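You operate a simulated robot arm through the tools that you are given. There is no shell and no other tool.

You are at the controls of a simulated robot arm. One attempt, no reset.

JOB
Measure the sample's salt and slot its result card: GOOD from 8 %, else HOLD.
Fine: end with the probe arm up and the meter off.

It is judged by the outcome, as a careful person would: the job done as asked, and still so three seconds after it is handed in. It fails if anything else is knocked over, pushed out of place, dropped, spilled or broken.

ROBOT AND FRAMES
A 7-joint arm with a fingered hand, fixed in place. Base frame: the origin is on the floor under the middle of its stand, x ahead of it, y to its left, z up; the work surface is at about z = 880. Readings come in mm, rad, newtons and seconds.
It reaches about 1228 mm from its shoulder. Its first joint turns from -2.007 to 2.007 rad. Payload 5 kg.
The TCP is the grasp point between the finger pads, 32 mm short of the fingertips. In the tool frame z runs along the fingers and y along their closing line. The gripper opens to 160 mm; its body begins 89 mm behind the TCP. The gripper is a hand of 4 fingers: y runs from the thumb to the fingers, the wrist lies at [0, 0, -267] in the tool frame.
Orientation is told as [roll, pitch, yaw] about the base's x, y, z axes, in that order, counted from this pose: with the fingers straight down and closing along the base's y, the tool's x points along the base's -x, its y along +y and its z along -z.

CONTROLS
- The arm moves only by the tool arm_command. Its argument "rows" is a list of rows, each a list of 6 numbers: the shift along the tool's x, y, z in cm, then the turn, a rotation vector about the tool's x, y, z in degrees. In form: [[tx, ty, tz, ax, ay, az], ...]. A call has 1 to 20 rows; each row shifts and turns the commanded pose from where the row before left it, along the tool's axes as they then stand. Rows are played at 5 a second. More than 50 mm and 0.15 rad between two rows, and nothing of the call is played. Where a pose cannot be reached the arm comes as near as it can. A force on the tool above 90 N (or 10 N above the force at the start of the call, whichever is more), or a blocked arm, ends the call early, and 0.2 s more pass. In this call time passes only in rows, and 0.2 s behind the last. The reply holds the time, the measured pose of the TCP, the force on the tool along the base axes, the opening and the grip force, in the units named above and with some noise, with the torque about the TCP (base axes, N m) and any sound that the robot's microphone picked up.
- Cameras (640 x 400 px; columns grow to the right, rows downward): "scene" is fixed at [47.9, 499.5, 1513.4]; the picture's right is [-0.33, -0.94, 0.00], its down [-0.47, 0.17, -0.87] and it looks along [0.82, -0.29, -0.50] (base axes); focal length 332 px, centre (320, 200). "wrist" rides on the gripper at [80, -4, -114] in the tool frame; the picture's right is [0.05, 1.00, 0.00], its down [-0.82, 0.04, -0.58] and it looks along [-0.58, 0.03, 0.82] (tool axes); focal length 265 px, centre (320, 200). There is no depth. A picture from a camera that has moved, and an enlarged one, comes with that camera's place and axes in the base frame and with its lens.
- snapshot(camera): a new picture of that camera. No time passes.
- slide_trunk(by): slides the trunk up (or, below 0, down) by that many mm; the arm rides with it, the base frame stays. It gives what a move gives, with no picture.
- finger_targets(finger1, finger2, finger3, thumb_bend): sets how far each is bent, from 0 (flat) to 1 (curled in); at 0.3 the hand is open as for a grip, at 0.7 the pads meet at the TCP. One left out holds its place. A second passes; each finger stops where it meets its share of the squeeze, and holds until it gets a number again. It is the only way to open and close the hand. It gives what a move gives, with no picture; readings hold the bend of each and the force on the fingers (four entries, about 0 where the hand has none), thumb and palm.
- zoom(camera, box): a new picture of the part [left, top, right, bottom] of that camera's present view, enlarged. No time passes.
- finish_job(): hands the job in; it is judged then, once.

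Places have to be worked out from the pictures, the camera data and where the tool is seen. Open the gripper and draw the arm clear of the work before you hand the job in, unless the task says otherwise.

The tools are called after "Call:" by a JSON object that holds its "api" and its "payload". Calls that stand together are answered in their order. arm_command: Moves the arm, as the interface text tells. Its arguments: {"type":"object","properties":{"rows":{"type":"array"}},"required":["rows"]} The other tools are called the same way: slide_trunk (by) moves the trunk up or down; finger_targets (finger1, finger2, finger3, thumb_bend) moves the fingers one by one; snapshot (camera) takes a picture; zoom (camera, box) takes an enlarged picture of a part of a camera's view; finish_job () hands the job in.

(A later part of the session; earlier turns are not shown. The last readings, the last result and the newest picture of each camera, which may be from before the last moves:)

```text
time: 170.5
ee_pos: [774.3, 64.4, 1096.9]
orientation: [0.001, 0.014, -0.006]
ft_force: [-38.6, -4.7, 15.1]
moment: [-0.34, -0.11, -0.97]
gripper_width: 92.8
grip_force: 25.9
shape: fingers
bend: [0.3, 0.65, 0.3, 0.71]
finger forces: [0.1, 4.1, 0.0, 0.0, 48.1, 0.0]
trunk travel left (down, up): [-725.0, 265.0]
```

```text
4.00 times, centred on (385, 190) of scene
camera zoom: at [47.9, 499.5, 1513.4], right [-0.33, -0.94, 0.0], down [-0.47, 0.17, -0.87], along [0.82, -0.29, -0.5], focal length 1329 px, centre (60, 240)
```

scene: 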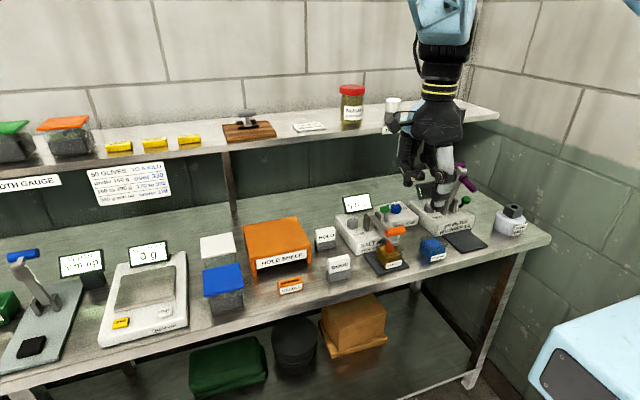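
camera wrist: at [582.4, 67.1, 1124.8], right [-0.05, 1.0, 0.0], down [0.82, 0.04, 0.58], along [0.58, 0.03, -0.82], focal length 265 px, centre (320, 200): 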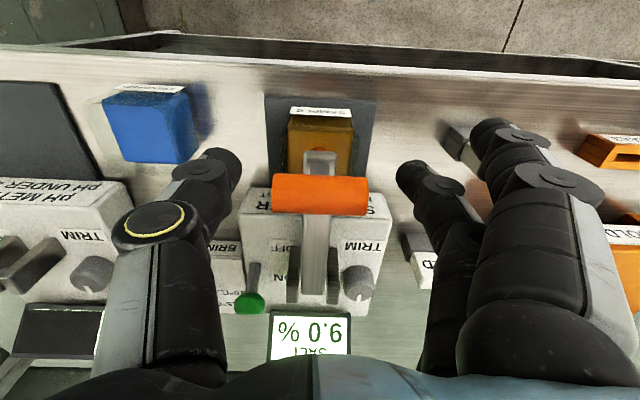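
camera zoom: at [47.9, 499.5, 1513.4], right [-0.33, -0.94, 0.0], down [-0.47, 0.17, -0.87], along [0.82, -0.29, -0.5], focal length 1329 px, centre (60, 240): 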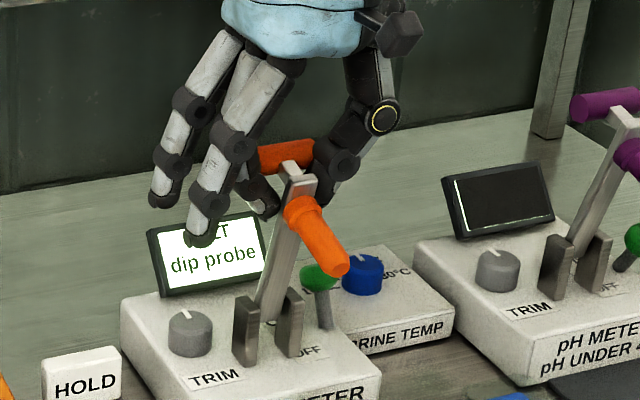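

Load is falling. A bit more.

Call:
{"api": "arm_command", "payload": {"rows": [[0.3, 0, 0, 0, 0, 0], [0.3, 0, 0, 0, 0, 0], [0, 0, 0, 0, 0, 0]]}}

Call:
{"api": "zoom", "payload": {"camera": "scene", "box": [360, 150, 410, 210]}}

```text
time: 171.3
ee_pos: [773.9, 62.3, 1097.1]
orientation: [0.001, 0.016, -0.003]
ft_force: [1.3, -7.8, 15.9]
moment: [-0.3, -0.33, -0.24]
gripper_width: 93.3
grip_force: 13.3
shape: fingers
bend: [0.3, 0.65, 0.3, 0.71]
finger forces: [0.0, 4.7, 0.0, 0.0, 22.3, 0.0]
trunk travel left (down, up): [-725.0, 265.0]
```

```text
6.67 times, centred on (385, 180) of scene
camera zoom: at [47.9, 499.5, 1513.4], right [-0.33, -0.94, 0.0], down [-0.47, 0.17, -0.87], along [0.82, -0.29, -0.5], focal length 2216 px, centre (-113, 333)
```

zoom: 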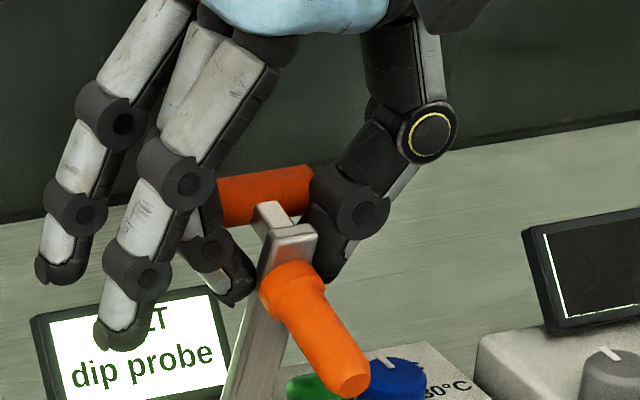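

The load is nearly gone; the arm stands upright. I'll open thumb and finger 2 now and see that the arm stays up.

Call:
{"api": "finger_targets", "payload": {"finger2": 0.42, "thumb_bend": 0.42}}

Call:
{"api": "zoom", "payload": {"camera": "scene", "box": [345, 140, 425, 240]}}

```text
time: 172.3
ee_pos: [772.2, 65.6, 1093.8]
orientation: [0.002, 0.021, -0.004]
ft_force: [-0.3, 0.2, -0.6]
moment: [0.02, 0.0, 0.01]
gripper_width: 146.5
grip_force: 0.0
shape: fingers
bend: [0.3, 0.42, 0.3, 0.42]
finger forces: [0.1, 0.1, 0.1, 0.0, 0.0, 0.1]
trunk travel left (down, up): [-725.0, 265.0]
```

```text
4.00 times, centred on (385, 190) of scene
camera zoom: at [47.9, 499.5, 1513.4], right [-0.33, -0.94, 0.0], down [-0.47, 0.17, -0.87], along [0.82, -0.29, -0.5], focal length 1329 px, centre (60, 240)
```

zoom: 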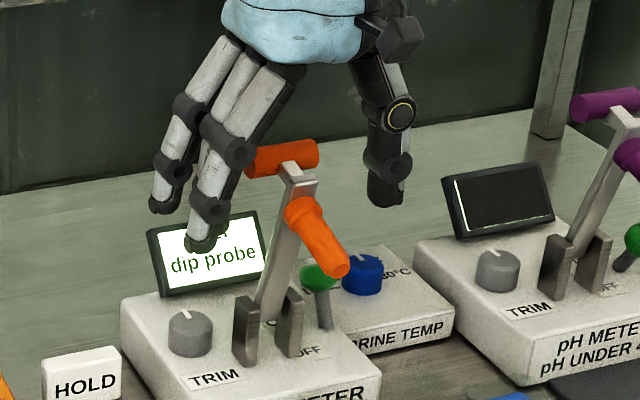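

The probe arm stays upright on its own. I'll raise the hand straight up, then prepare to flip the power lever back to OFF, using finger 1 from behind the green ball with yaw -60°.

Call:
{"api": "arm_command", "payload": {"rows": [[0, 0, -3, 0, 0, 0], [0, 0, -4, 0, 0, 0], [0, 0, -4, 0, 0, 0], [0, 0, -4, 0, 0, 0], [0, -3.1, 0, 0, 0, 7.5], [0, -3.1, 0, 0, 0, 7.5], [0, -3, 0, 0, 0, 7.5], [0, -2, 0, 0, 0, 7.5], [0, 0, 0, 0, 0, 7.5], [0, 0, 0, 0, 0, 7.5], [0, 0, 0, 0, 0, 7.5], [0, 0, 0, 0, 0, 7.5]]}}

Call:
{"api": "finger_targets", "payload": {"finger1": 0.3, "finger2": 0.95, "finger3": 0.95, "thumb_bend": 0.42}}

Call:
{"api": "snapshot", "payload": {"camera": "scene"}}

```text
time: 174.9
ee_pos: [756.3, -45.5, 1246.0]
orientation: [-0.016, 0.011, -1.054]
ft_force: [0.1, 0.5, 0.4]
moment: [0.0, 0.01, 0.0]
gripper_width: 146.6
grip_force: 0.0
shape: fingers
bend: [0.3, 0.42, 0.3, 0.42]
finger forces: [0.0, 0.1, 0.1, 0.1, 0.0, 0.0]
trunk travel left (down, up): [-725.0, 265.0]
```

```text
time: 175.9
ee_pos: [755.0, -44.5, 1245.6]
orientation: [-0.017, 0.012, -1.055]
ft_force: [0.2, 0.5, -0.4]
moment: [0.0, 0.05, -0.02]
gripper_width: 146.8
grip_force: 0.1
shape: fingers
bend: [0.3, 0.95, 0.95, 0.42]
finger forces: [0.0, 0.1, 0.0, 0.0, 0.0, 0.1]
trunk travel left (down, up): [-725.0, 265.0]
```

```text
taken
```

scene: 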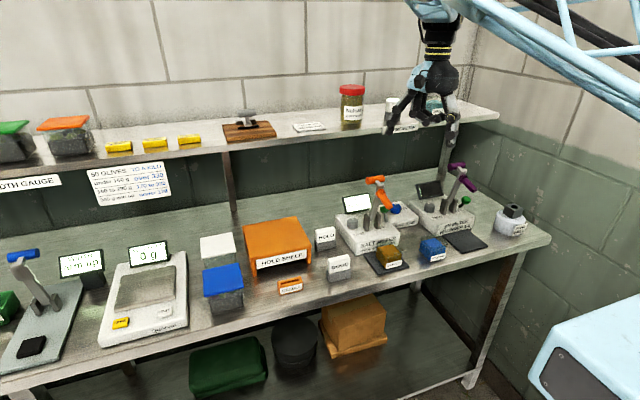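

I'll move so that finger 1's tip is over the spot behind the ball (about (847, 9)), descend part-way, and check by the picture.

Call:
{"api": "arm_command", "payload": {"rows": [[-1.3, 0.8, 3, 0, 0, 0], [-1.29, 0.83, 3, 0, 0, 0], [0, 0, 4, 0, 0, 0], [0, 0, 4, 0, 0, 0], [0, 0, 3, 0, 0, 0], [0, 0, 0, 0, 0, 0]]}}

Call:
{"api": "zoom", "payload": {"camera": "scene", "box": [340, 140, 470, 260]}}

Call:
{"api": "snapshot", "payload": {"camera": "wrist"}}

```text
time: 177.3
ee_pos: [777.4, -60.4, 1074.1]
orientation: [-0.019, 0.011, -1.053]
ft_force: [-0.1, 0.9, 1.3]
moment: [0.01, -0.04, -0.02]
gripper_width: 146.3
grip_force: 0.0
shape: fingers
bend: [0.3, 0.95, 0.95, 0.42]
finger forces: [0.0, 0.0, 0.0, 0.0, 0.1, 0.1]
trunk travel left (down, up): [-725.0, 265.0]
```

```text
3.33 times, centred on (405, 200) of scene
camera zoom: at [47.9, 499.5, 1513.4], right [-0.33, -0.94, 0.0], down [-0.47, 0.17, -0.87], along [0.82, -0.29, -0.5], focal length 1108 px, centre (37, 200)
```

zoom: 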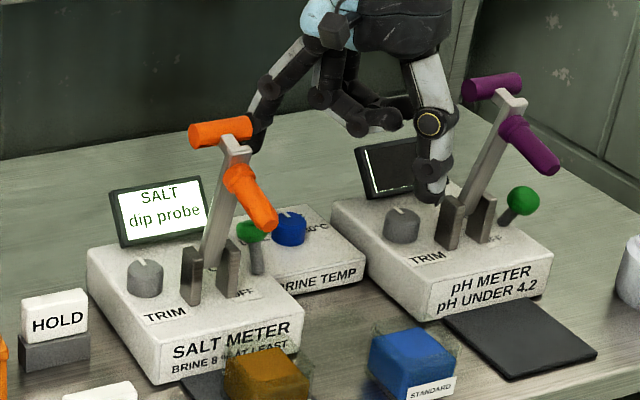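

```text
taken
camera wrist: at [736.9, 7.7, 1189.3], right [0.84, 0.54, -0.02], down [0.45, -0.69, 0.57], along [0.3, -0.48, -0.82], focal length 265 px, centre (320, 200)
```

wrist: 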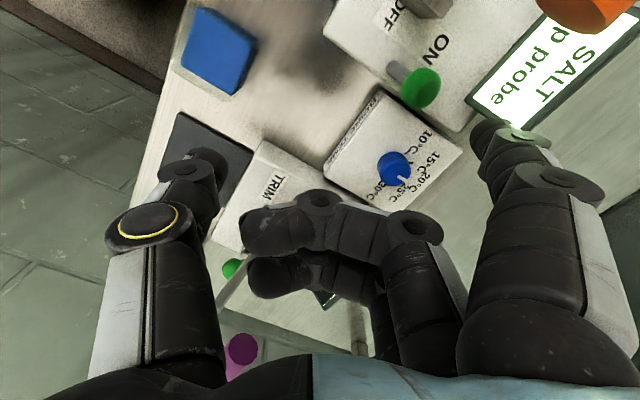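

Finger 1's tip is at about (842, 11). To come down clearly behind the ball (at x ≈ 823, radius 15) I need about 9 mm more in +x; I'll adjust, descend 60 mm and check.

Call:
{"api": "arm_command", "payload": {"rows": [[-0.69, 0.7, 0, 0, 0, 0], [0, 0, 3, 0, 0, 0], [0, 0, 3, 0, 0, 0], [0, 0, 0, 0, 0, 0]]}}

Call:
{"api": "zoom", "payload": {"camera": "scene", "box": [350, 150, 430, 250]}}

Call:
{"api": "snapshot", "payload": {"camera": "wrist"}}

```text
time: 178.3
ee_pos: [787.3, -63.5, 1015.1]
orientation: [-0.015, 0.01, -1.053]
ft_force: [-0.1, 0.1, -0.1]
moment: [-0.01, -0.01, 0.0]
gripper_width: 146.4
grip_force: 0.0
shape: fingers
bend: [0.3, 0.95, 0.95, 0.42]
finger forces: [0.1, 0.1, 0.0, 0.0, 0.0, 0.0]
trunk travel left (down, up): [-725.0, 265.0]
```

```text
4.00 times, centred on (390, 200) of scene
camera zoom: at [47.9, 499.5, 1513.4], right [-0.33, -0.94, 0.0], down [-0.47, 0.17, -0.87], along [0.82, -0.29, -0.5], focal length 1329 px, centre (40, 200)
```

zoom: 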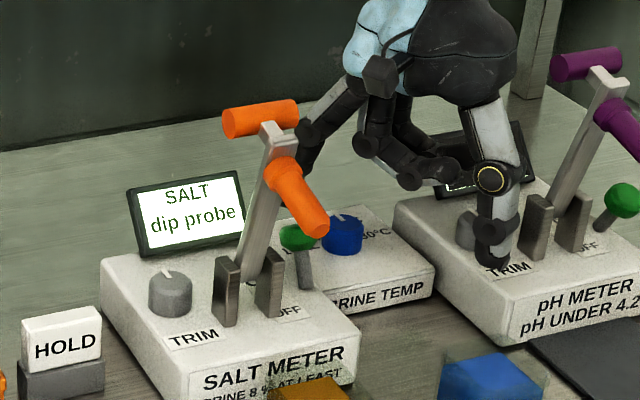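

```text
taken
camera wrist: at [745.5, 5.5, 1129.5], right [0.84, 0.54, -0.02], down [0.45, -0.69, 0.57], along [0.3, -0.48, -0.82], focal length 265 px, centre (320, 200)
```

wrist: 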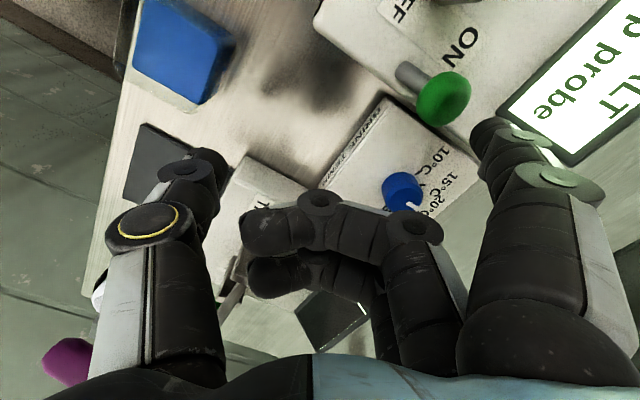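

Finger 1's tip (about (852, 8)) would just graze the ball, so I'll go 4 mm further in +x, then descend the remaining 32 mm.

Call:
{"api": "arm_command", "payload": {"rows": [[-0.22, 0.38, 0, 0, 0, 0], [0, 0, 1.6, 0, 0, 0], [0, 0, 1.6, 0, 0, 0], [0, 0, 0, 0, 0, 0]]}}

Call:
{"api": "snapshot", "payload": {"camera": "wrist"}}

Call:
{"api": "zoom", "payload": {"camera": "scene", "box": [350, 160, 430, 250]}}

```text
time: 179.3
ee_pos: [790.8, -62.0, 982.0]
orientation: [-0.02, 0.01, -1.053]
ft_force: [-0.1, -0.7, 0.1]
moment: [0.02, 0.01, 0.02]
gripper_width: 146.5
grip_force: 0.0
shape: fingers
bend: [0.3, 0.95, 0.95, 0.42]
finger forces: [0.0, 0.0, 0.0, 0.0, 0.1, 0.0]
trunk travel left (down, up): [-725.0, 265.0]
```

```text
taken
camera wrist: at [749.4, 6.1, 1097.3], right [0.84, 0.54, -0.02], down [0.45, -0.69, 0.57], along [0.3, -0.48, -0.82], focal length 265 px, centre (320, 200)
```

wrist: 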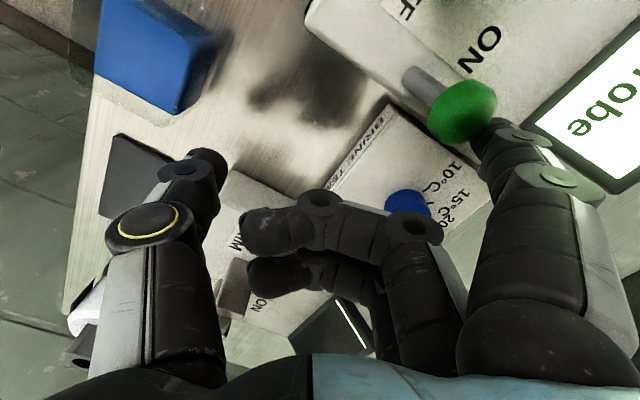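

```text
4.44 times, centred on (390, 205) of scene
camera zoom: at [47.9, 499.5, 1513.4], right [-0.33, -0.94, 0.0], down [-0.47, 0.17, -0.87], along [0.82, -0.29, -0.5], focal length 1477 px, centre (9, 178)
```

zoom: 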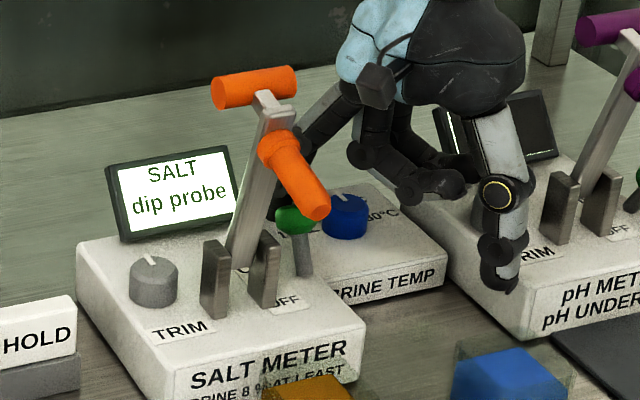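

Finger 1 sits right behind the ball with no contact force. Now I'll pull in -x by 48 mm in steps to flip the lever to OFF.

Call:
{"api": "arm_command", "payload": {"rows": [[0.474, -0.835, 0, 0, 0, 0], [0.474, -0.835, 0, 0, 0, 0], [0.474, -0.835, 0, 0, 0, 0], [0.474, -0.835, 0, 0, 0, 0], [0.474, -0.835, 0, 0, 0, 0]]}}

Call:
{"api": "zoom", "payload": {"camera": "scene", "box": [340, 160, 440, 260]}}

```text
time: 180.5
ee_pos: [744.0, -63.8, 982.9]
orientation: [-0.017, 0.011, -1.055]
ft_force: [3.6, -1.3, 0.1]
moment: [0.0, -0.02, -0.29]
gripper_width: 149.5
grip_force: 1.2
shape: fingers
bend: [0.28, 0.95, 0.95, 0.42]
finger forces: [3.0, 0.0, 0.1, 0.0, 0.1, 0.0]
trunk travel left (down, up): [-725.0, 265.0]
```

```text
4.00 times, centred on (390, 210) of scene
camera zoom: at [47.9, 499.5, 1513.4], right [-0.33, -0.94, 0.0], down [-0.47, 0.17, -0.87], along [0.82, -0.29, -0.5], focal length 1329 px, centre (40, 160)
```

zoom: 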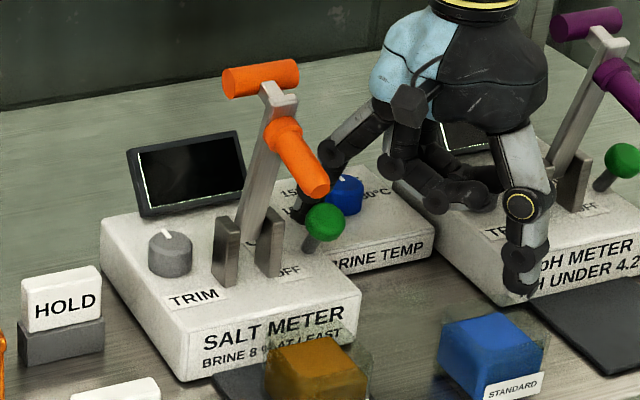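

The display is dark and the lever is at OFF. I'll back off 10 mm in +x and rise.

Call:
{"api": "arm_command", "payload": {"rows": [[-0.494, 0.8695, 0, 0, 0, 0], [0, 0, -3, 0, 0, 0], [0, 0, -4, 0, 0, 0], [0, 0, -4, 0, 0, 0], [0, 0, -4, 0, 0, 0], [0, 0, -4, 0, 0, 0], [0, 0, -4, 0, 0, 0]]}}

Call:
{"api": "snapshot", "payload": {"camera": "scene"}}

Call:
{"api": "zoom", "payload": {"camera": "scene", "box": [260, 200, 360, 310]}}

Call:
{"api": "zoom", "payload": {"camera": "scene", "box": [330, 160, 430, 270]}}

```text
time: 182.1
ee_pos: [756.3, -62.3, 1213.2]
orientation: [-0.019, 0.013, -1.054]
ft_force: [1.1, -0.4, 0.3]
moment: [0.03, 0.0, 0.02]
gripper_width: 147.4
grip_force: 0.2
shape: fingers
bend: [0.3, 0.95, 0.95, 0.42]
finger forces: [0.1, 0.0, 0.1, 0.1, 0.0, 0.0]
trunk travel left (down, up): [-725.0, 265.0]
```

```text
taken
```

scene: 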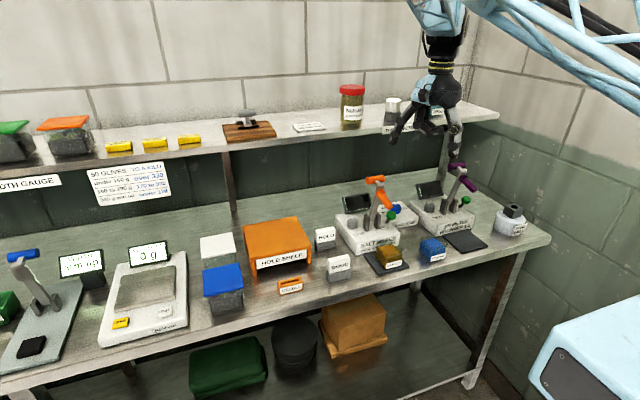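

```text
3.64 times, centred on (310, 255) of scene
camera zoom: at [47.9, 499.5, 1513.4], right [-0.33, -0.94, 0.0], down [-0.47, 0.17, -0.87], along [0.82, -0.29, -0.5], focal length 1208 px, centre (356, 0)
```

zoom: 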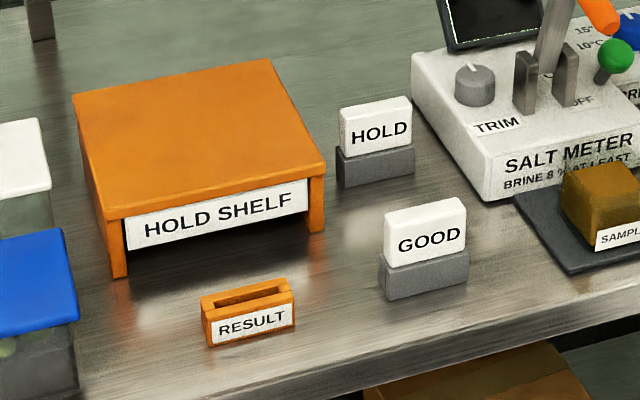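

```text
3.64 times, centred on (380, 215) of scene
camera zoom: at [47.9, 499.5, 1513.4], right [-0.33, -0.94, 0.0], down [-0.47, 0.17, -0.87], along [0.82, -0.29, -0.5], focal length 1208 px, centre (102, 146)
```

zoom: 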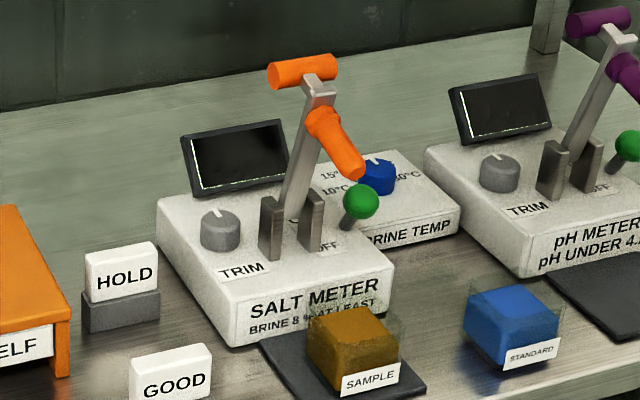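

The salt meter is off, with its arm up. Now the card: I'll turn to yaw -90° (closing along x, across the card's thickness), open the hand, and move over the GOOD card for a look.

Call:
{"api": "arm_command", "payload": {"rows": [[0, 0, 0, -1.1, -0.75, 0], [0, 0, 0, 0, 0, 7.4], [0, 0, 0, 0, 0, 7.4], [0, 0, 0, 0, 0, 7.4], [0, 0, 0, 0, 0, 7.4], [3.59, -1.7, 0.3, 0, 0, 0], [3.59, -1.7, 0.3, 0, 0, 0], [3.59, -1.7, 0.3, 0, 0, 0], [3.59, -1.7, 0.3, 0, 0, 0], [3.59, -1.7, 0.3, 0, 0, 0], [3.59, -1.7, 0.3, 0, 0, 0], [3.59, -1.7, 0.3, 0, 0, 0], [3.59, -0.5, 0.3, 0, 0, 0]]}}

Call:
{"api": "finger_targets", "payload": {"finger1": 0.45, "finger2": 0.45, "finger3": 0.45, "thumb_bend": 0.45}}

Call:
{"api": "snapshot", "payload": {"camera": "wrist"}}

```text
time: 184.9
ee_pos: [633.4, 226.2, 1188.4]
orientation: [0.002, -0.002, -1.568]
ft_force: [0.6, 1.0, 0.1]
moment: [-0.02, 0.0, -0.01]
gripper_width: 147.3
grip_force: 0.0
shape: fingers
bend: [0.3, 0.95, 0.95, 0.42]
finger forces: [0.0, 0.0, 0.1, 0.0, 0.1, 0.0]
trunk travel left (down, up): [-725.0, 265.0]
```

```text
time: 185.9
ee_pos: [634.2, 224.7, 1188.4]
orientation: [0.005, -0.001, -1.569]
ft_force: [1.0, -0.2, -0.2]
moment: [-0.02, 0.0, 0.0]
gripper_width: 112.2
grip_force: 0.0
shape: fingers
bend: [0.45, 0.45, 0.45, 0.45]
finger forces: [0.0, 0.0, 0.0, 0.0, 0.1, 0.0]
trunk travel left (down, up): [-725.0, 265.0]
```

```text
taken
camera wrist: at [628.6, 305.7, 1302.2], right [1.0, 0.05, 0.0], down [0.04, -0.82, 0.58], along [0.03, -0.58, -0.82], focal length 265 px, centre (320, 200)
```

wrist: 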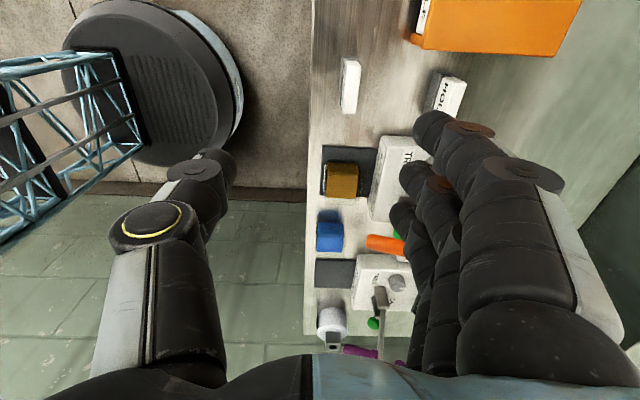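

The GOOD card shows at the picture's top. I'll zoom in to get its place and thickness.

Call:
{"api": "zoom", "payload": {"camera": "wrist", "box": [310, 40, 400, 130]}}

Call:
{"api": "zoom", "payload": {"camera": "scene", "box": [315, 240, 365, 290]}}

Call:
{"api": "zoom", "payload": {"camera": "scene", "box": [265, 265, 315, 305]}}

```text
4.44 times, centred on (355, 85) of wrist
camera zoom: at [628.6, 305.7, 1302.2], right [1.0, 0.05, 0.0], down [0.04, -0.82, 0.58], along [0.03, -0.58, -0.82], focal length 1180 px, centre (164, 711)
```

zoom: 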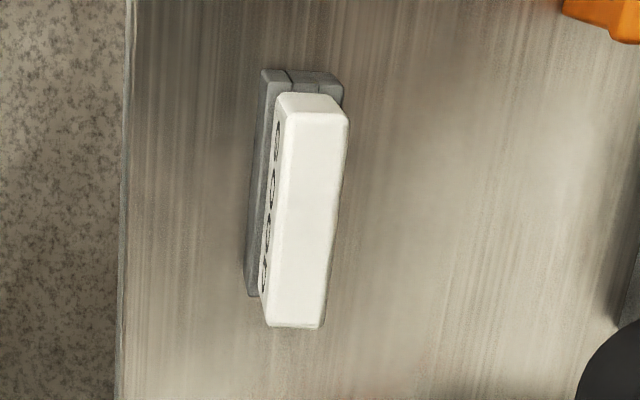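

```text
8.00 times, centred on (340, 265) of scene
camera zoom: at [47.9, 499.5, 1513.4], right [-0.33, -0.94, 0.0], down [-0.47, 0.17, -0.87], along [0.82, -0.29, -0.5], focal length 2659 px, centre (160, -320)
```

zoom: 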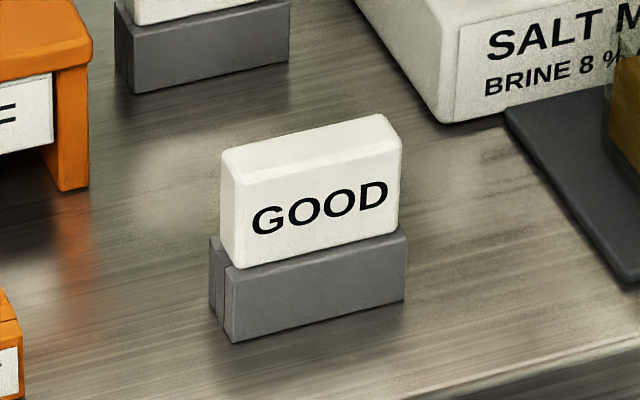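

```text
10.00 times, centred on (290, 285) of scene
camera zoom: at [47.9, 499.5, 1513.4], right [-0.33, -0.94, 0.0], down [-0.47, 0.17, -0.87], along [0.82, -0.29, -0.5], focal length 3324 px, centre (620, -650)
```

zoom: 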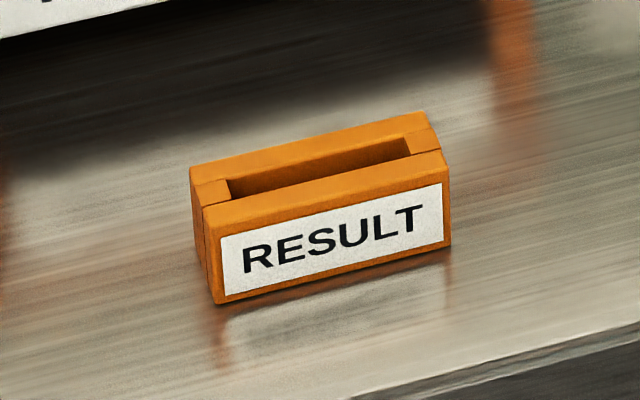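

The GOOD card's head is 58 × 17 × 30 mm, centred at about (674, 227) with its top at z ≈ 942, aligned with y. The RESULT slot is at about (663.5, 363). I'll move over the card and descend to 100 mm above it.

Call:
{"api": "finger_targets", "payload": {"finger1": 0.55, "finger2": 0.55, "finger3": 0.55, "thumb_bend": 0.55}}

Call:
{"api": "arm_command", "payload": {"rows": [[0.1, 2, 3, 0, 0, 0], [0.1, 2, 3, 0, 0, 0], [0, 0, 4, 0, 0, 0], [0, 0, 4, 0, 0, 0], [0, 0, 0, 0, 0, 0]]}}

Call:
{"api": "snapshot", "payload": {"camera": "wrist"}}

Call:
{"api": "zoom", "payload": {"camera": "wrist", "box": [250, 80, 400, 200]}}

```text
time: 186.9
ee_pos: [632.5, 224.7, 1188.2]
orientation: [0.002, 0.001, -1.57]
ft_force: [-0.5, -0.1, 0.3]
moment: [0.03, 0.0, -0.03]
gripper_width: 72.7
grip_force: 0.1
shape: fingers
bend: [0.55, 0.55, 0.55, 0.55]
finger forces: [0.0, 0.1, 0.0, 0.0, 0.1, 0.0]
trunk travel left (down, up): [-725.0, 265.0]
```

```text
time: 188.1
ee_pos: [675.0, 225.0, 1047.3]
orientation: [0.002, 0.0, -1.569]
ft_force: [-0.2, 0.0, 1.0]
moment: [-0.01, -0.01, -0.02]
gripper_width: 72.7
grip_force: 0.0
shape: fingers
bend: [0.55, 0.55, 0.55, 0.55]
finger forces: [0.0, 0.0, 0.0, 0.1, 0.0, 0.0]
trunk travel left (down, up): [-725.0, 265.0]
```

```text
taken
camera wrist: at [668.9, 306.7, 1162.0], right [1.0, 0.05, 0.0], down [0.04, -0.82, 0.58], along [0.03, -0.58, -0.82], focal length 265 px, centre (320, 200)
```

wrist: 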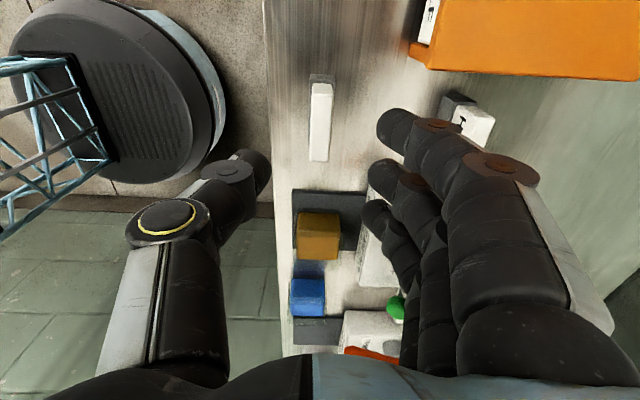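

```text
3.33 times, centred on (325, 140) of wrist
camera zoom: at [668.9, 306.7, 1162.0], right [1.0, 0.05, 0.0], down [0.04, -0.82, 0.58], along [0.03, -0.58, -0.82], focal length 885 px, centre (303, 400)
```

zoom: 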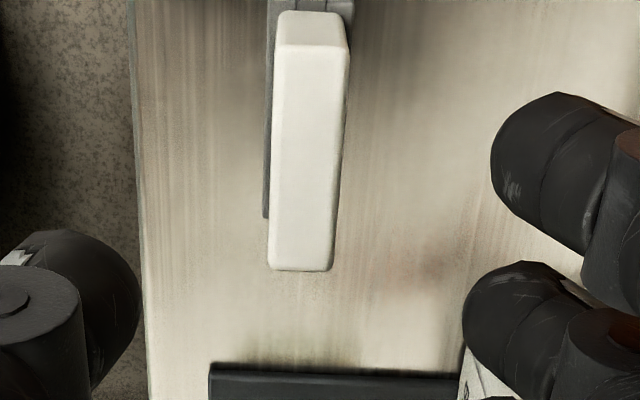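

Card centre measured at (674, 228); I'm at (675, 225). I'll correct 3 mm and descend to TCP z ≈ 949, fingertips just above the grey holder.

Call:
{"api": "arm_command", "payload": {"rows": [[0.3, -0.1, 3, 0, 0, 0], [0, 0, 3, 0, 0, 0], [0, 0, 2, 0, 0, 0], [0, 0, 1.8, 0, 0, 0], [0, 0, 0, 0, 0, 0]]}}

Call:
{"api": "zoom", "payload": {"camera": "scene", "box": [290, 180, 400, 300]}}

Call:
{"api": "snapshot", "payload": {"camera": "wrist"}}

```text
time: 189.3
ee_pos: [674.1, 228.8, 951.8]
orientation: [0.004, 0.0, -1.569]
ft_force: [1.1, -0.6, -0.6]
moment: [-0.03, 0.02, 0.01]
gripper_width: 72.6
grip_force: 0.0
shape: fingers
bend: [0.55, 0.55, 0.55, 0.55]
finger forces: [0.1, 0.1, 0.0, 0.0, 0.1, 0.0]
trunk travel left (down, up): [-725.0, 265.0]
```

```text
3.33 times, centred on (345, 240) of scene
camera zoom: at [47.9, 499.5, 1513.4], right [-0.33, -0.94, 0.0], down [-0.47, 0.17, -0.87], along [0.82, -0.29, -0.5], focal length 1108 px, centre (237, 67)
```

zoom: 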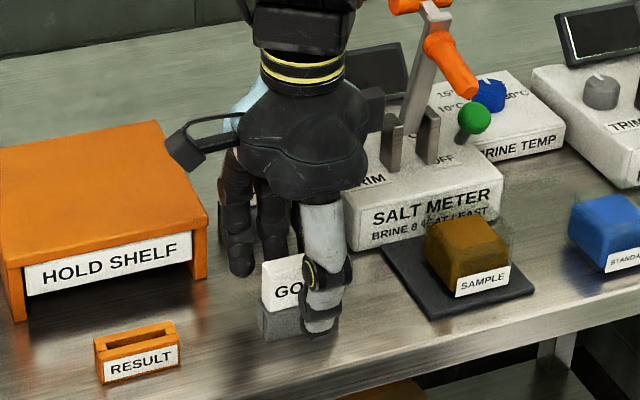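

```text
taken
camera wrist: at [668.4, 310.8, 1065.1], right [1.0, 0.05, 0.0], down [0.04, -0.81, 0.58], along [0.03, -0.58, -0.82], focal length 265 px, centre (320, 200)
```

wrist: 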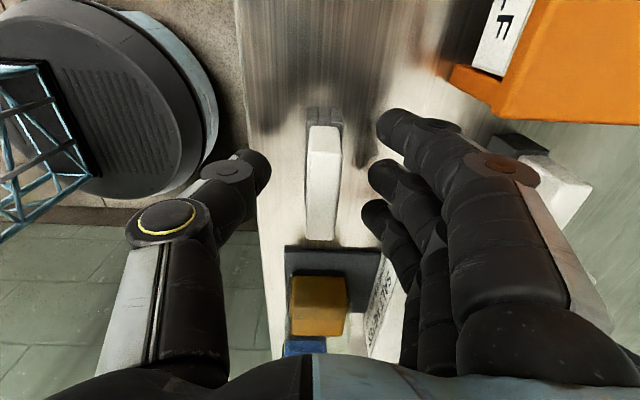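

Well aligned. I'll close all four digits on the card.

Call:
{"api": "arm_command", "payload": {"rows": [[0, 0, 0.25, 0, 0, 0], [0, 0, 0, 0, 0, 0]]}}

Call:
{"api": "finger_targets", "payload": {"finger1": 0.72, "finger2": 0.72, "finger3": 0.72, "thumb_bend": 0.72}}

Call:
{"api": "snapshot", "payload": {"camera": "wrist"}}

Call:
{"api": "zoom", "payload": {"camera": "scene", "box": [300, 200, 390, 290]}}

```text
time: 189.9
ee_pos: [673.1, 229.6, 947.9]
orientation: [0.004, 0.001, -1.567]
ft_force: [0.6, -0.3, -0.9]
moment: [-0.01, 0.0, -0.01]
gripper_width: 72.5
grip_force: 0.1
shape: fingers
bend: [0.55, 0.55, 0.55, 0.55]
finger forces: [0.1, 0.1, 0.1, 0.1, 0.1, 0.0]
trunk travel left (down, up): [-725.0, 265.0]
```

```text
time: 190.9
ee_pos: [673.3, 229.1, 949.0]
orientation: [0.003, 0.0, -1.57]
ft_force: [1.6, -0.9, -0.3]
moment: [0.0, -0.08, 0.09]
gripper_width: 31.2
grip_force: 13.6
shape: fingers
bend: [0.7, 0.7, 0.7, 0.68]
finger forces: [4.1, 5.6, 5.3, 0.1, 13.2, 0.1]
trunk travel left (down, up): [-725.0, 265.0]
```

```text
taken
camera wrist: at [668.6, 310.7, 1062.4], right [1.0, 0.05, 0.0], down [0.04, -0.82, 0.58], along [0.03, -0.58, -0.82], focal length 265 px, centre (320, 200)
```

wrist: 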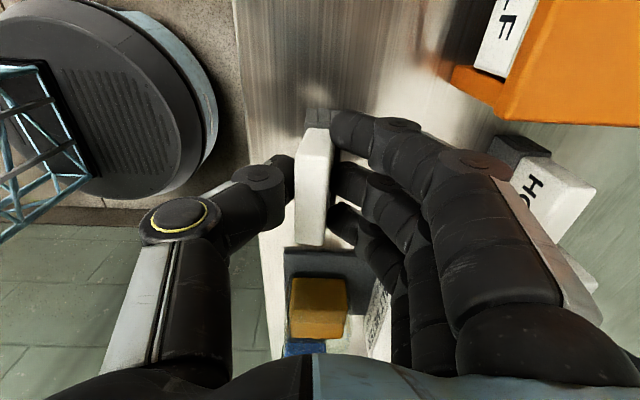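

```text
4.44 times, centred on (345, 245) of scene
camera zoom: at [47.9, 499.5, 1513.4], right [-0.33, -0.94, 0.0], down [-0.47, 0.17, -0.87], along [0.82, -0.29, -0.5], focal length 1477 px, centre (209, 0)
```

zoom: 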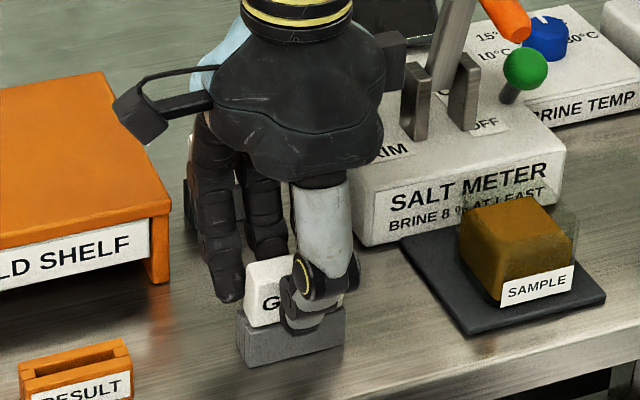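

All three fingers and the thumb hold it evenly (13 N). I'll lift it straight up slowly.

Call:
{"api": "arm_command", "payload": {"rows": [[0, 0, -0.5, 0, 0, 0], [0, 0, -0.8, 0, 0, 0], [0, 0, -1, 0, 0, 0], [0, 0, -1.5, 0, 0, 0], [0, 0, -2, 0, 0, 0], [0, 0, -2, 0, 0, 0], [0, 0, 0, 0, 0, 0]]}}

Call:
{"api": "snapshot", "payload": {"camera": "wrist"}}

Call:
{"api": "zoom", "payload": {"camera": "scene", "box": [290, 190, 390, 300]}}

```text
time: 192.5
ee_pos: [674.4, 229.4, 1027.5]
orientation: [0.004, 0.0, -1.569]
ft_force: [-0.9, -1.2, -0.3]
moment: [-0.02, 0.0, -0.03]
gripper_width: 31.6
grip_force: 13.4
shape: fingers
bend: [0.7, 0.7, 0.7, 0.68]
finger forces: [4.2, 5.2, 4.0, 0.1, 13.6, 0.0]
trunk travel left (down, up): [-725.0, 265.0]
```

```text
taken
camera wrist: at [668.8, 310.6, 1140.3], right [1.0, 0.05, 0.0], down [0.04, -0.81, 0.58], along [0.03, -0.58, -0.82], focal length 265 px, centre (320, 200)
```

wrist: 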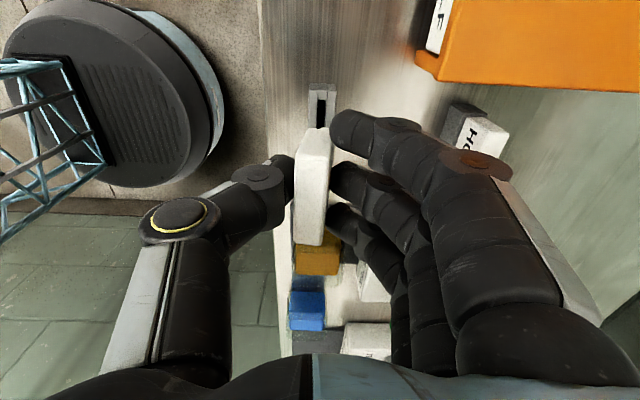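

```text
3.64 times, centred on (340, 245) of scene
camera zoom: at [47.9, 499.5, 1513.4], right [-0.33, -0.94, 0.0], down [-0.47, 0.17, -0.87], along [0.82, -0.29, -0.5], focal length 1208 px, centre (247, 36)
```

zoom: 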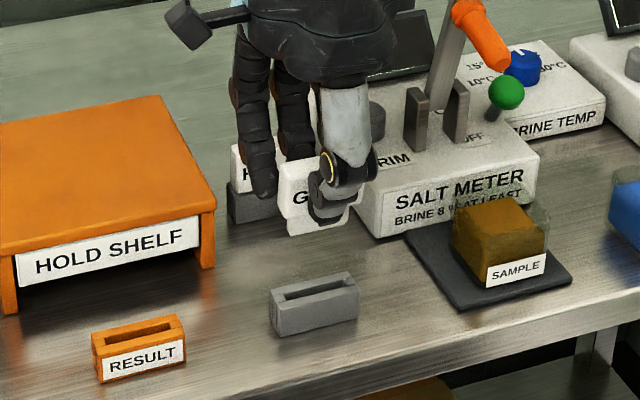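

The card came out cleanly. I'll zoom in to see its lower end and the two slots.

Call:
{"api": "zoom", "payload": {"camera": "scene", "box": [305, 225, 355, 285]}}

Call:
{"api": "zoom", "payload": {"camera": "wrist", "box": [270, 60, 390, 260]}}

```text
6.67 times, centred on (330, 255) of scene
camera zoom: at [47.9, 499.5, 1513.4], right [-0.33, -0.94, 0.0], down [-0.47, 0.17, -0.87], along [0.82, -0.29, -0.5], focal length 2216 px, centre (253, -167)
```

zoom: 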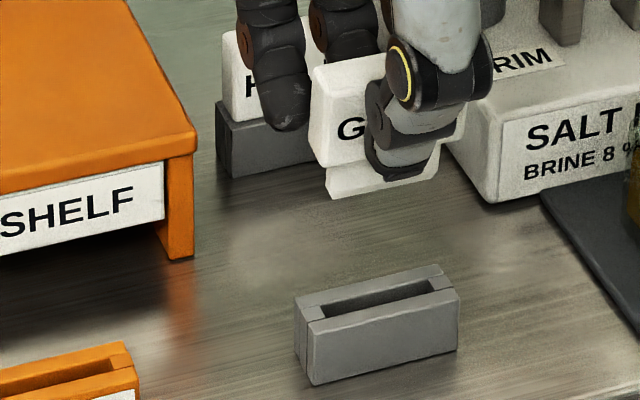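

```text
2.00 times, centred on (330, 160) of wrist
camera zoom: at [668.8, 310.6, 1140.3], right [1.0, 0.05, 0.0], down [0.04, -0.81, 0.58], along [0.03, -0.58, -0.82], focal length 531 px, centre (300, 280)
```

zoom: 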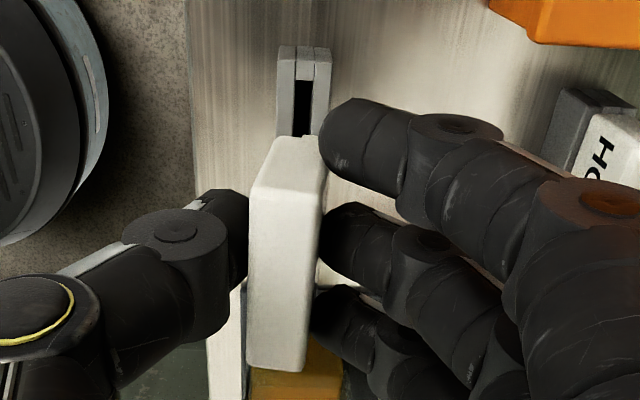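

The card has a narrower tongue below its head, as expected. Seen by the same camera, the RESULT slot lies (-1.4, +134.7) mm from the emptied grey slot, so I'll carry the card by that amount, at this height.

Call:
{"api": "arm_command", "payload": {"rows": [[2.5, -0.03, 0, 0, 0, 0], [3, -0.03, 0, 0, 0, 0], [3, -0.03, 0, 0, 0, 0], [3, -0.03, 0, 0, 0, 0], [2, -0.02, 0, 0, 0, 0], [0, 0, 0, 0, 0, 0]]}}

Call:
{"api": "zoom", "payload": {"camera": "wrist", "box": [270, 60, 390, 260]}}

Call:
{"api": "zoom", "payload": {"camera": "scene", "box": [255, 215, 325, 310]}}

```text
time: 193.9
ee_pos: [670.9, 365.7, 1026.8]
orientation: [0.005, 0.0, -1.568]
ft_force: [-0.2, 0.2, -1.2]
moment: [-0.01, -0.02, 0.02]
gripper_width: 31.8
grip_force: 13.5
shape: fingers
bend: [0.7, 0.7, 0.7, 0.68]
finger forces: [4.1, 5.2, 4.0, 0.1, 13.5, 0.0]
trunk travel left (down, up): [-725.0, 265.0]
```

```text
2.00 times, centred on (330, 160) of wrist
camera zoom: at [665.5, 446.1, 1140.5], right [1.0, 0.05, 0.0], down [0.04, -0.81, 0.58], along [0.03, -0.58, -0.82], focal length 531 px, centre (300, 280)
```

zoom: 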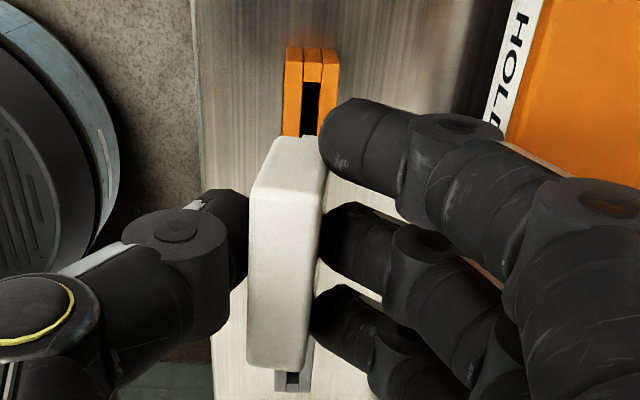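

```text
4.21 times, centred on (290, 262) of scene
camera zoom: at [47.9, 499.5, 1513.4], right [-0.33, -0.94, 0.0], down [-0.47, 0.17, -0.87], along [0.82, -0.29, -0.5], focal length 1399 px, centre (446, -63)
```

zoom: 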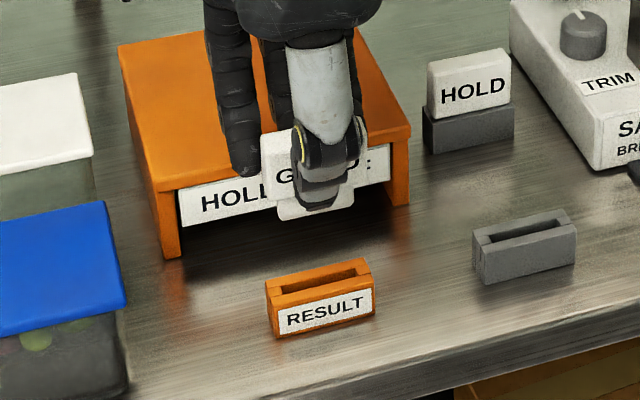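

Comparing the same picture spots: the RESULT block appears 7 px further right than the grey one did, so I need about +2.6 mm in x; y matches. I'll correct and compare again.

Call:
{"api": "arm_command", "payload": {"rows": [[0, 0.26, 0, 0, 0, 0], [0, 0, 0, 0, 0, 0], [0, 0, 0, 0, 0, 0]]}}

Call:
{"api": "zoom", "payload": {"camera": "wrist", "box": [270, 60, 390, 260]}}

Call:
{"api": "zoom", "payload": {"camera": "wrist", "box": [290, 70, 350, 140]}}

```text
time: 194.7
ee_pos: [674.2, 364.0, 1028.4]
orientation: [0.005, 0.0, -1.568]
ft_force: [1.2, 0.1, -0.8]
moment: [0.0, 0.0, 0.0]
gripper_width: 31.6
grip_force: 13.8
shape: fingers
bend: [0.7, 0.7, 0.7, 0.68]
finger forces: [4.1, 5.2, 3.9, 0.1, 13.5, 0.0]
trunk travel left (down, up): [-725.0, 265.0]
```

```text
2.00 times, centred on (330, 160) of wrist
camera zoom: at [668.7, 445.7, 1140.5], right [1.0, 0.05, 0.0], down [0.04, -0.82, 0.58], along [0.03, -0.58, -0.82], focal length 531 px, centre (300, 280)
```

zoom: 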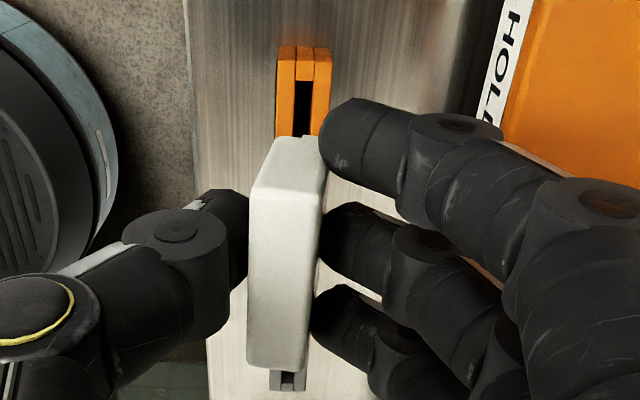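

```text
5.71 times, centred on (320, 105) of wrist
camera zoom: at [668.7, 445.7, 1140.5], right [1.0, 0.05, 0.0], down [0.04, -0.82, 0.58], along [0.03, -0.58, -0.82], focal length 1517 px, centre (320, 743)
```

zoom: 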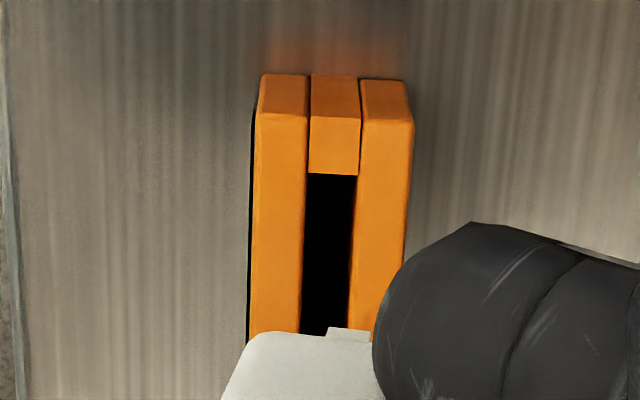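

Now the block's edges and slot match the earlier picture to the pixel. I'll lower by 52 mm and look at the tongue against the slot.

Call:
{"api": "arm_command", "payload": {"rows": [[0, 0, 2, 0, 0, 0], [0, 0, 2, 0, 0, 0], [0, 0, 1.2, 0, 0, 0], [0, 0, 0, 0, 0, 0]]}}

Call:
{"api": "zoom", "payload": {"camera": "scene", "box": [260, 240, 320, 300]}}

Call:
{"api": "zoom", "payload": {"camera": "wrist", "box": [280, 80, 360, 180]}}

```text
time: 195.7
ee_pos: [674.3, 365.1, 973.4]
orientation: [0.004, 0.0, -1.569]
ft_force: [0.1, 0.0, -1.2]
moment: [0.03, -0.01, 0.02]
gripper_width: 31.8
grip_force: 13.2
shape: fingers
bend: [0.7, 0.7, 0.7, 0.68]
finger forces: [4.2, 5.2, 4.1, 0.0, 13.5, 0.1]
trunk travel left (down, up): [-725.0, 265.0]
```

```text
6.67 times, centred on (290, 270) of scene
camera zoom: at [47.9, 499.5, 1513.4], right [-0.33, -0.94, 0.0], down [-0.47, 0.17, -0.87], along [0.82, -0.29, -0.5], focal length 2216 px, centre (520, -267)
```

zoom: 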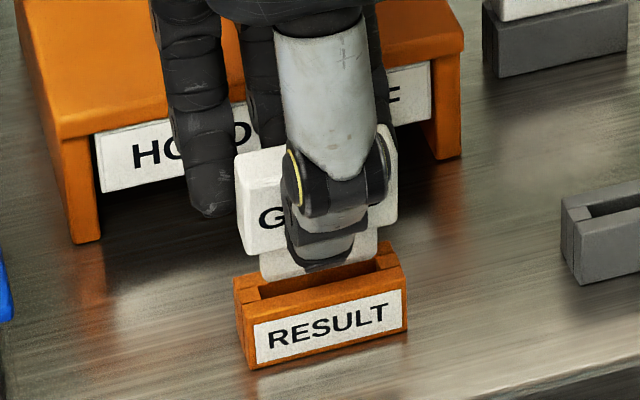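

```text
4.00 times, centred on (320, 130) of wrist
camera zoom: at [669.3, 445.4, 1087.6], right [1.0, 0.05, 0.0], down [0.04, -0.81, 0.58], along [0.03, -0.58, -0.82], focal length 1062 px, centre (320, 480)
```

zoom: 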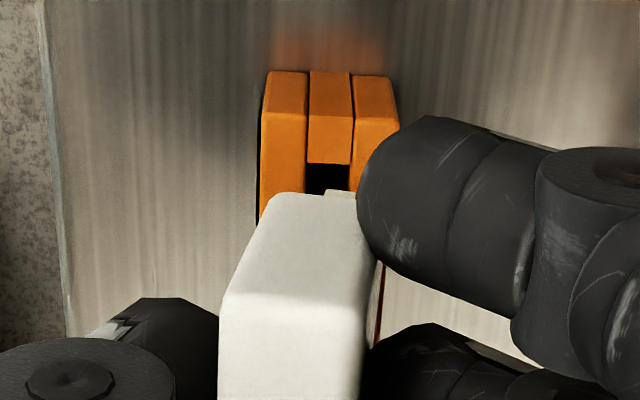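

The tongue hovers about 5 mm over the slot. In the wrist view it may sit a bit too far in +x, so I'll magnify both views to judge that precisely.

Call:
{"api": "zoom", "payload": {"camera": "wrist", "box": [295, 95, 345, 140]}}

Call:
{"api": "zoom", "payload": {"camera": "scene", "box": [278, 270, 308, 292]}}

```text
8.89 times, centred on (320, 118) of wrist
camera zoom: at [669.3, 445.4, 1087.6], right [1.0, 0.05, 0.0], down [0.04, -0.81, 0.58], along [0.03, -0.58, -0.82], focal length 2359 px, centre (320, 933)
```

zoom: 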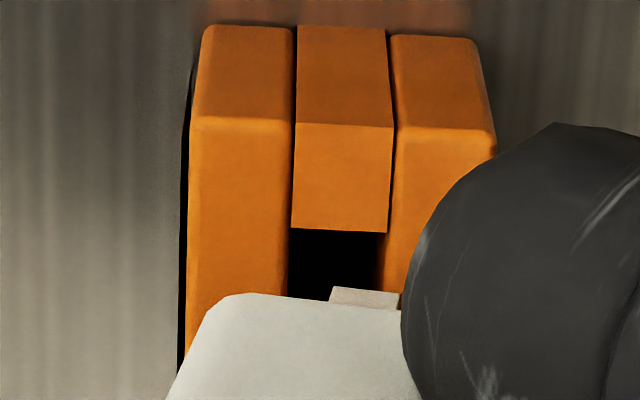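

```text
16.00 times, centred on (293, 281) of scene
camera zoom: at [47.9, 499.5, 1513.4], right [-0.33, -0.94, 0.0], down [-0.47, 0.17, -0.87], along [0.82, -0.29, -0.5], focal length 5318 px, centre (752, -1096)
```

zoom: 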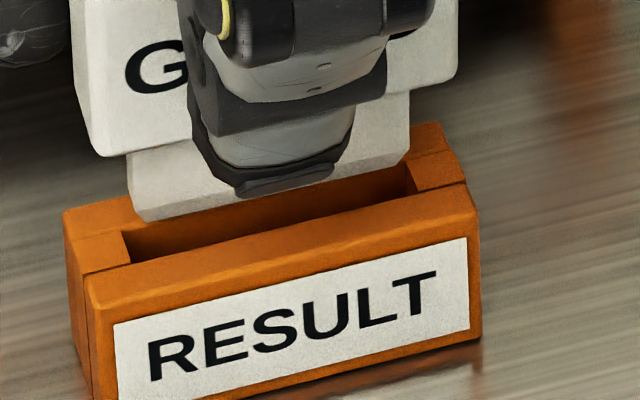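

Clear now: the tongue (5.2 mm) is about 2.3 mm too far in +x for the 7.3 mm slot, and 0.7 mm too far in -y. I'll correct both and look again.

Call:
{"api": "arm_command", "payload": {"rows": [[0.07, -0.23, 0, 0, 0, 0], [0, 0, 0, 0, 0, 0], [0, 0, 0, 0, 0, 0]]}}

Call:
{"api": "zoom", "payload": {"camera": "wrist", "box": [295, 95, 345, 140]}}

Call:
{"api": "zoom", "payload": {"camera": "scene", "box": [278, 270, 308, 292]}}

```text
time: 196.5
ee_pos: [672.2, 365.7, 973.5]
orientation: [0.004, -0.001, -1.57]
ft_force: [-0.6, 0.5, 0.2]
moment: [-0.02, 0.01, -0.02]
gripper_width: 31.6
grip_force: 14.1
shape: fingers
bend: [0.7, 0.7, 0.7, 0.68]
finger forces: [4.1, 5.3, 4.0, 0.1, 13.5, 0.0]
trunk travel left (down, up): [-725.0, 265.0]
```

```text
8.89 times, centred on (320, 118) of wrist
camera zoom: at [666.9, 446.3, 1087.5], right [1.0, 0.05, 0.0], down [0.04, -0.81, 0.58], along [0.03, -0.58, -0.82], focal length 2359 px, centre (320, 933)
```

zoom: 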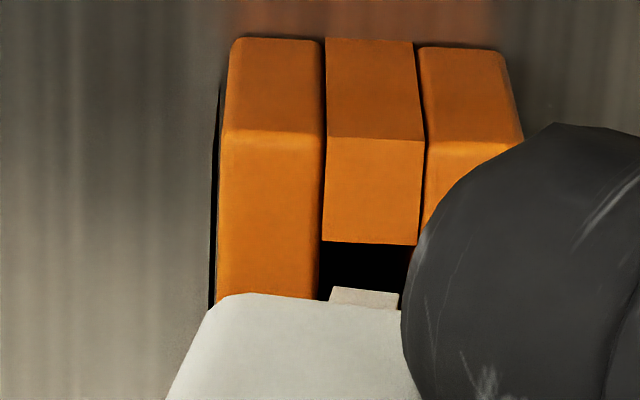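

```text
16.00 times, centred on (293, 281) of scene
camera zoom: at [47.9, 499.5, 1513.4], right [-0.33, -0.94, 0.0], down [-0.47, 0.17, -0.87], along [0.82, -0.29, -0.5], focal length 5318 px, centre (752, -1096)
```

zoom: 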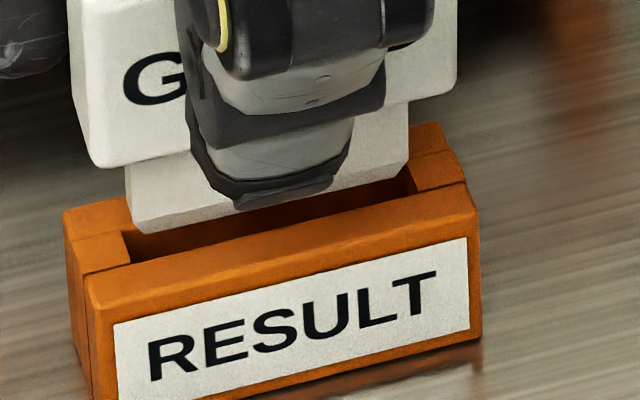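

In x the tongue is now centred in the slot. A further 0.5 mm toward +y, then I'll lower in 3 mm steps and watch the force.

Call:
{"api": "arm_command", "payload": {"rows": [[0.05, 0, 0, 0, 0, 0], [0, 0, 0.3, 0, 0, 0], [0, 0, 0.3, 0, 0, 0], [0, 0, 0, 0, 0, 0]]}}

Call:
{"api": "zoom", "payload": {"camera": "wrist", "box": [295, 95, 345, 140]}}

Call:
{"api": "zoom", "payload": {"camera": "scene", "box": [278, 270, 308, 292]}}

```text
time: 197.5
ee_pos: [671.7, 366.6, 968.1]
orientation: [0.004, -0.001, -1.568]
ft_force: [-0.4, -0.7, 0.1]
moment: [-0.02, 0.0, 0.04]
gripper_width: 31.5
grip_force: 13.4
shape: fingers
bend: [0.7, 0.7, 0.7, 0.68]
finger forces: [4.0, 5.2, 4.0, 0.0, 13.5, 0.0]
trunk travel left (down, up): [-725.0, 265.0]
```

```text
8.89 times, centred on (320, 118) of wrist
camera zoom: at [667.2, 447.1, 1081.7], right [1.0, 0.05, 0.0], down [0.04, -0.81, 0.58], along [0.03, -0.58, -0.82], focal length 2359 px, centre (320, 933)
```

zoom: 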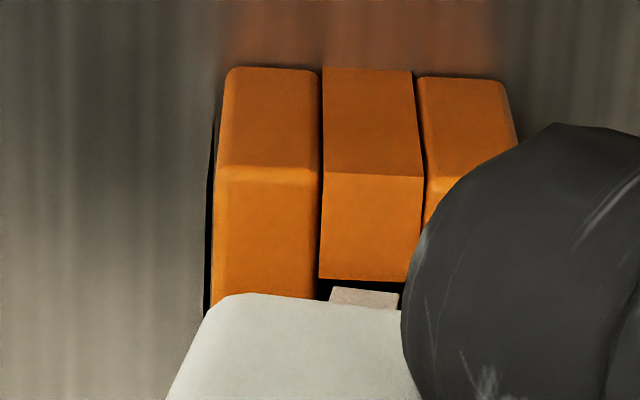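

```text
16.00 times, centred on (293, 281) of scene
camera zoom: at [47.9, 499.5, 1513.4], right [-0.33, -0.94, 0.0], down [-0.47, 0.17, -0.87], along [0.82, -0.29, -0.5], focal length 5318 px, centre (752, -1096)
```

zoom: 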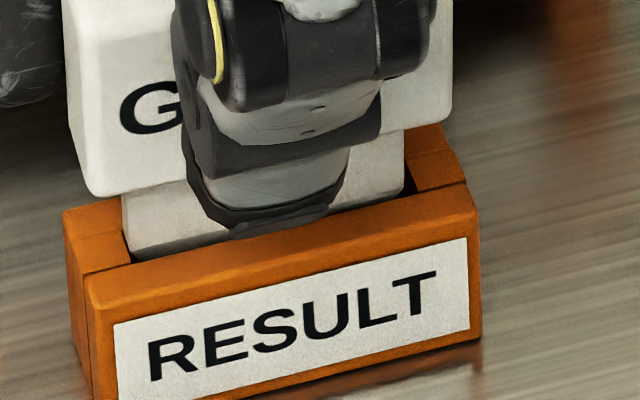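

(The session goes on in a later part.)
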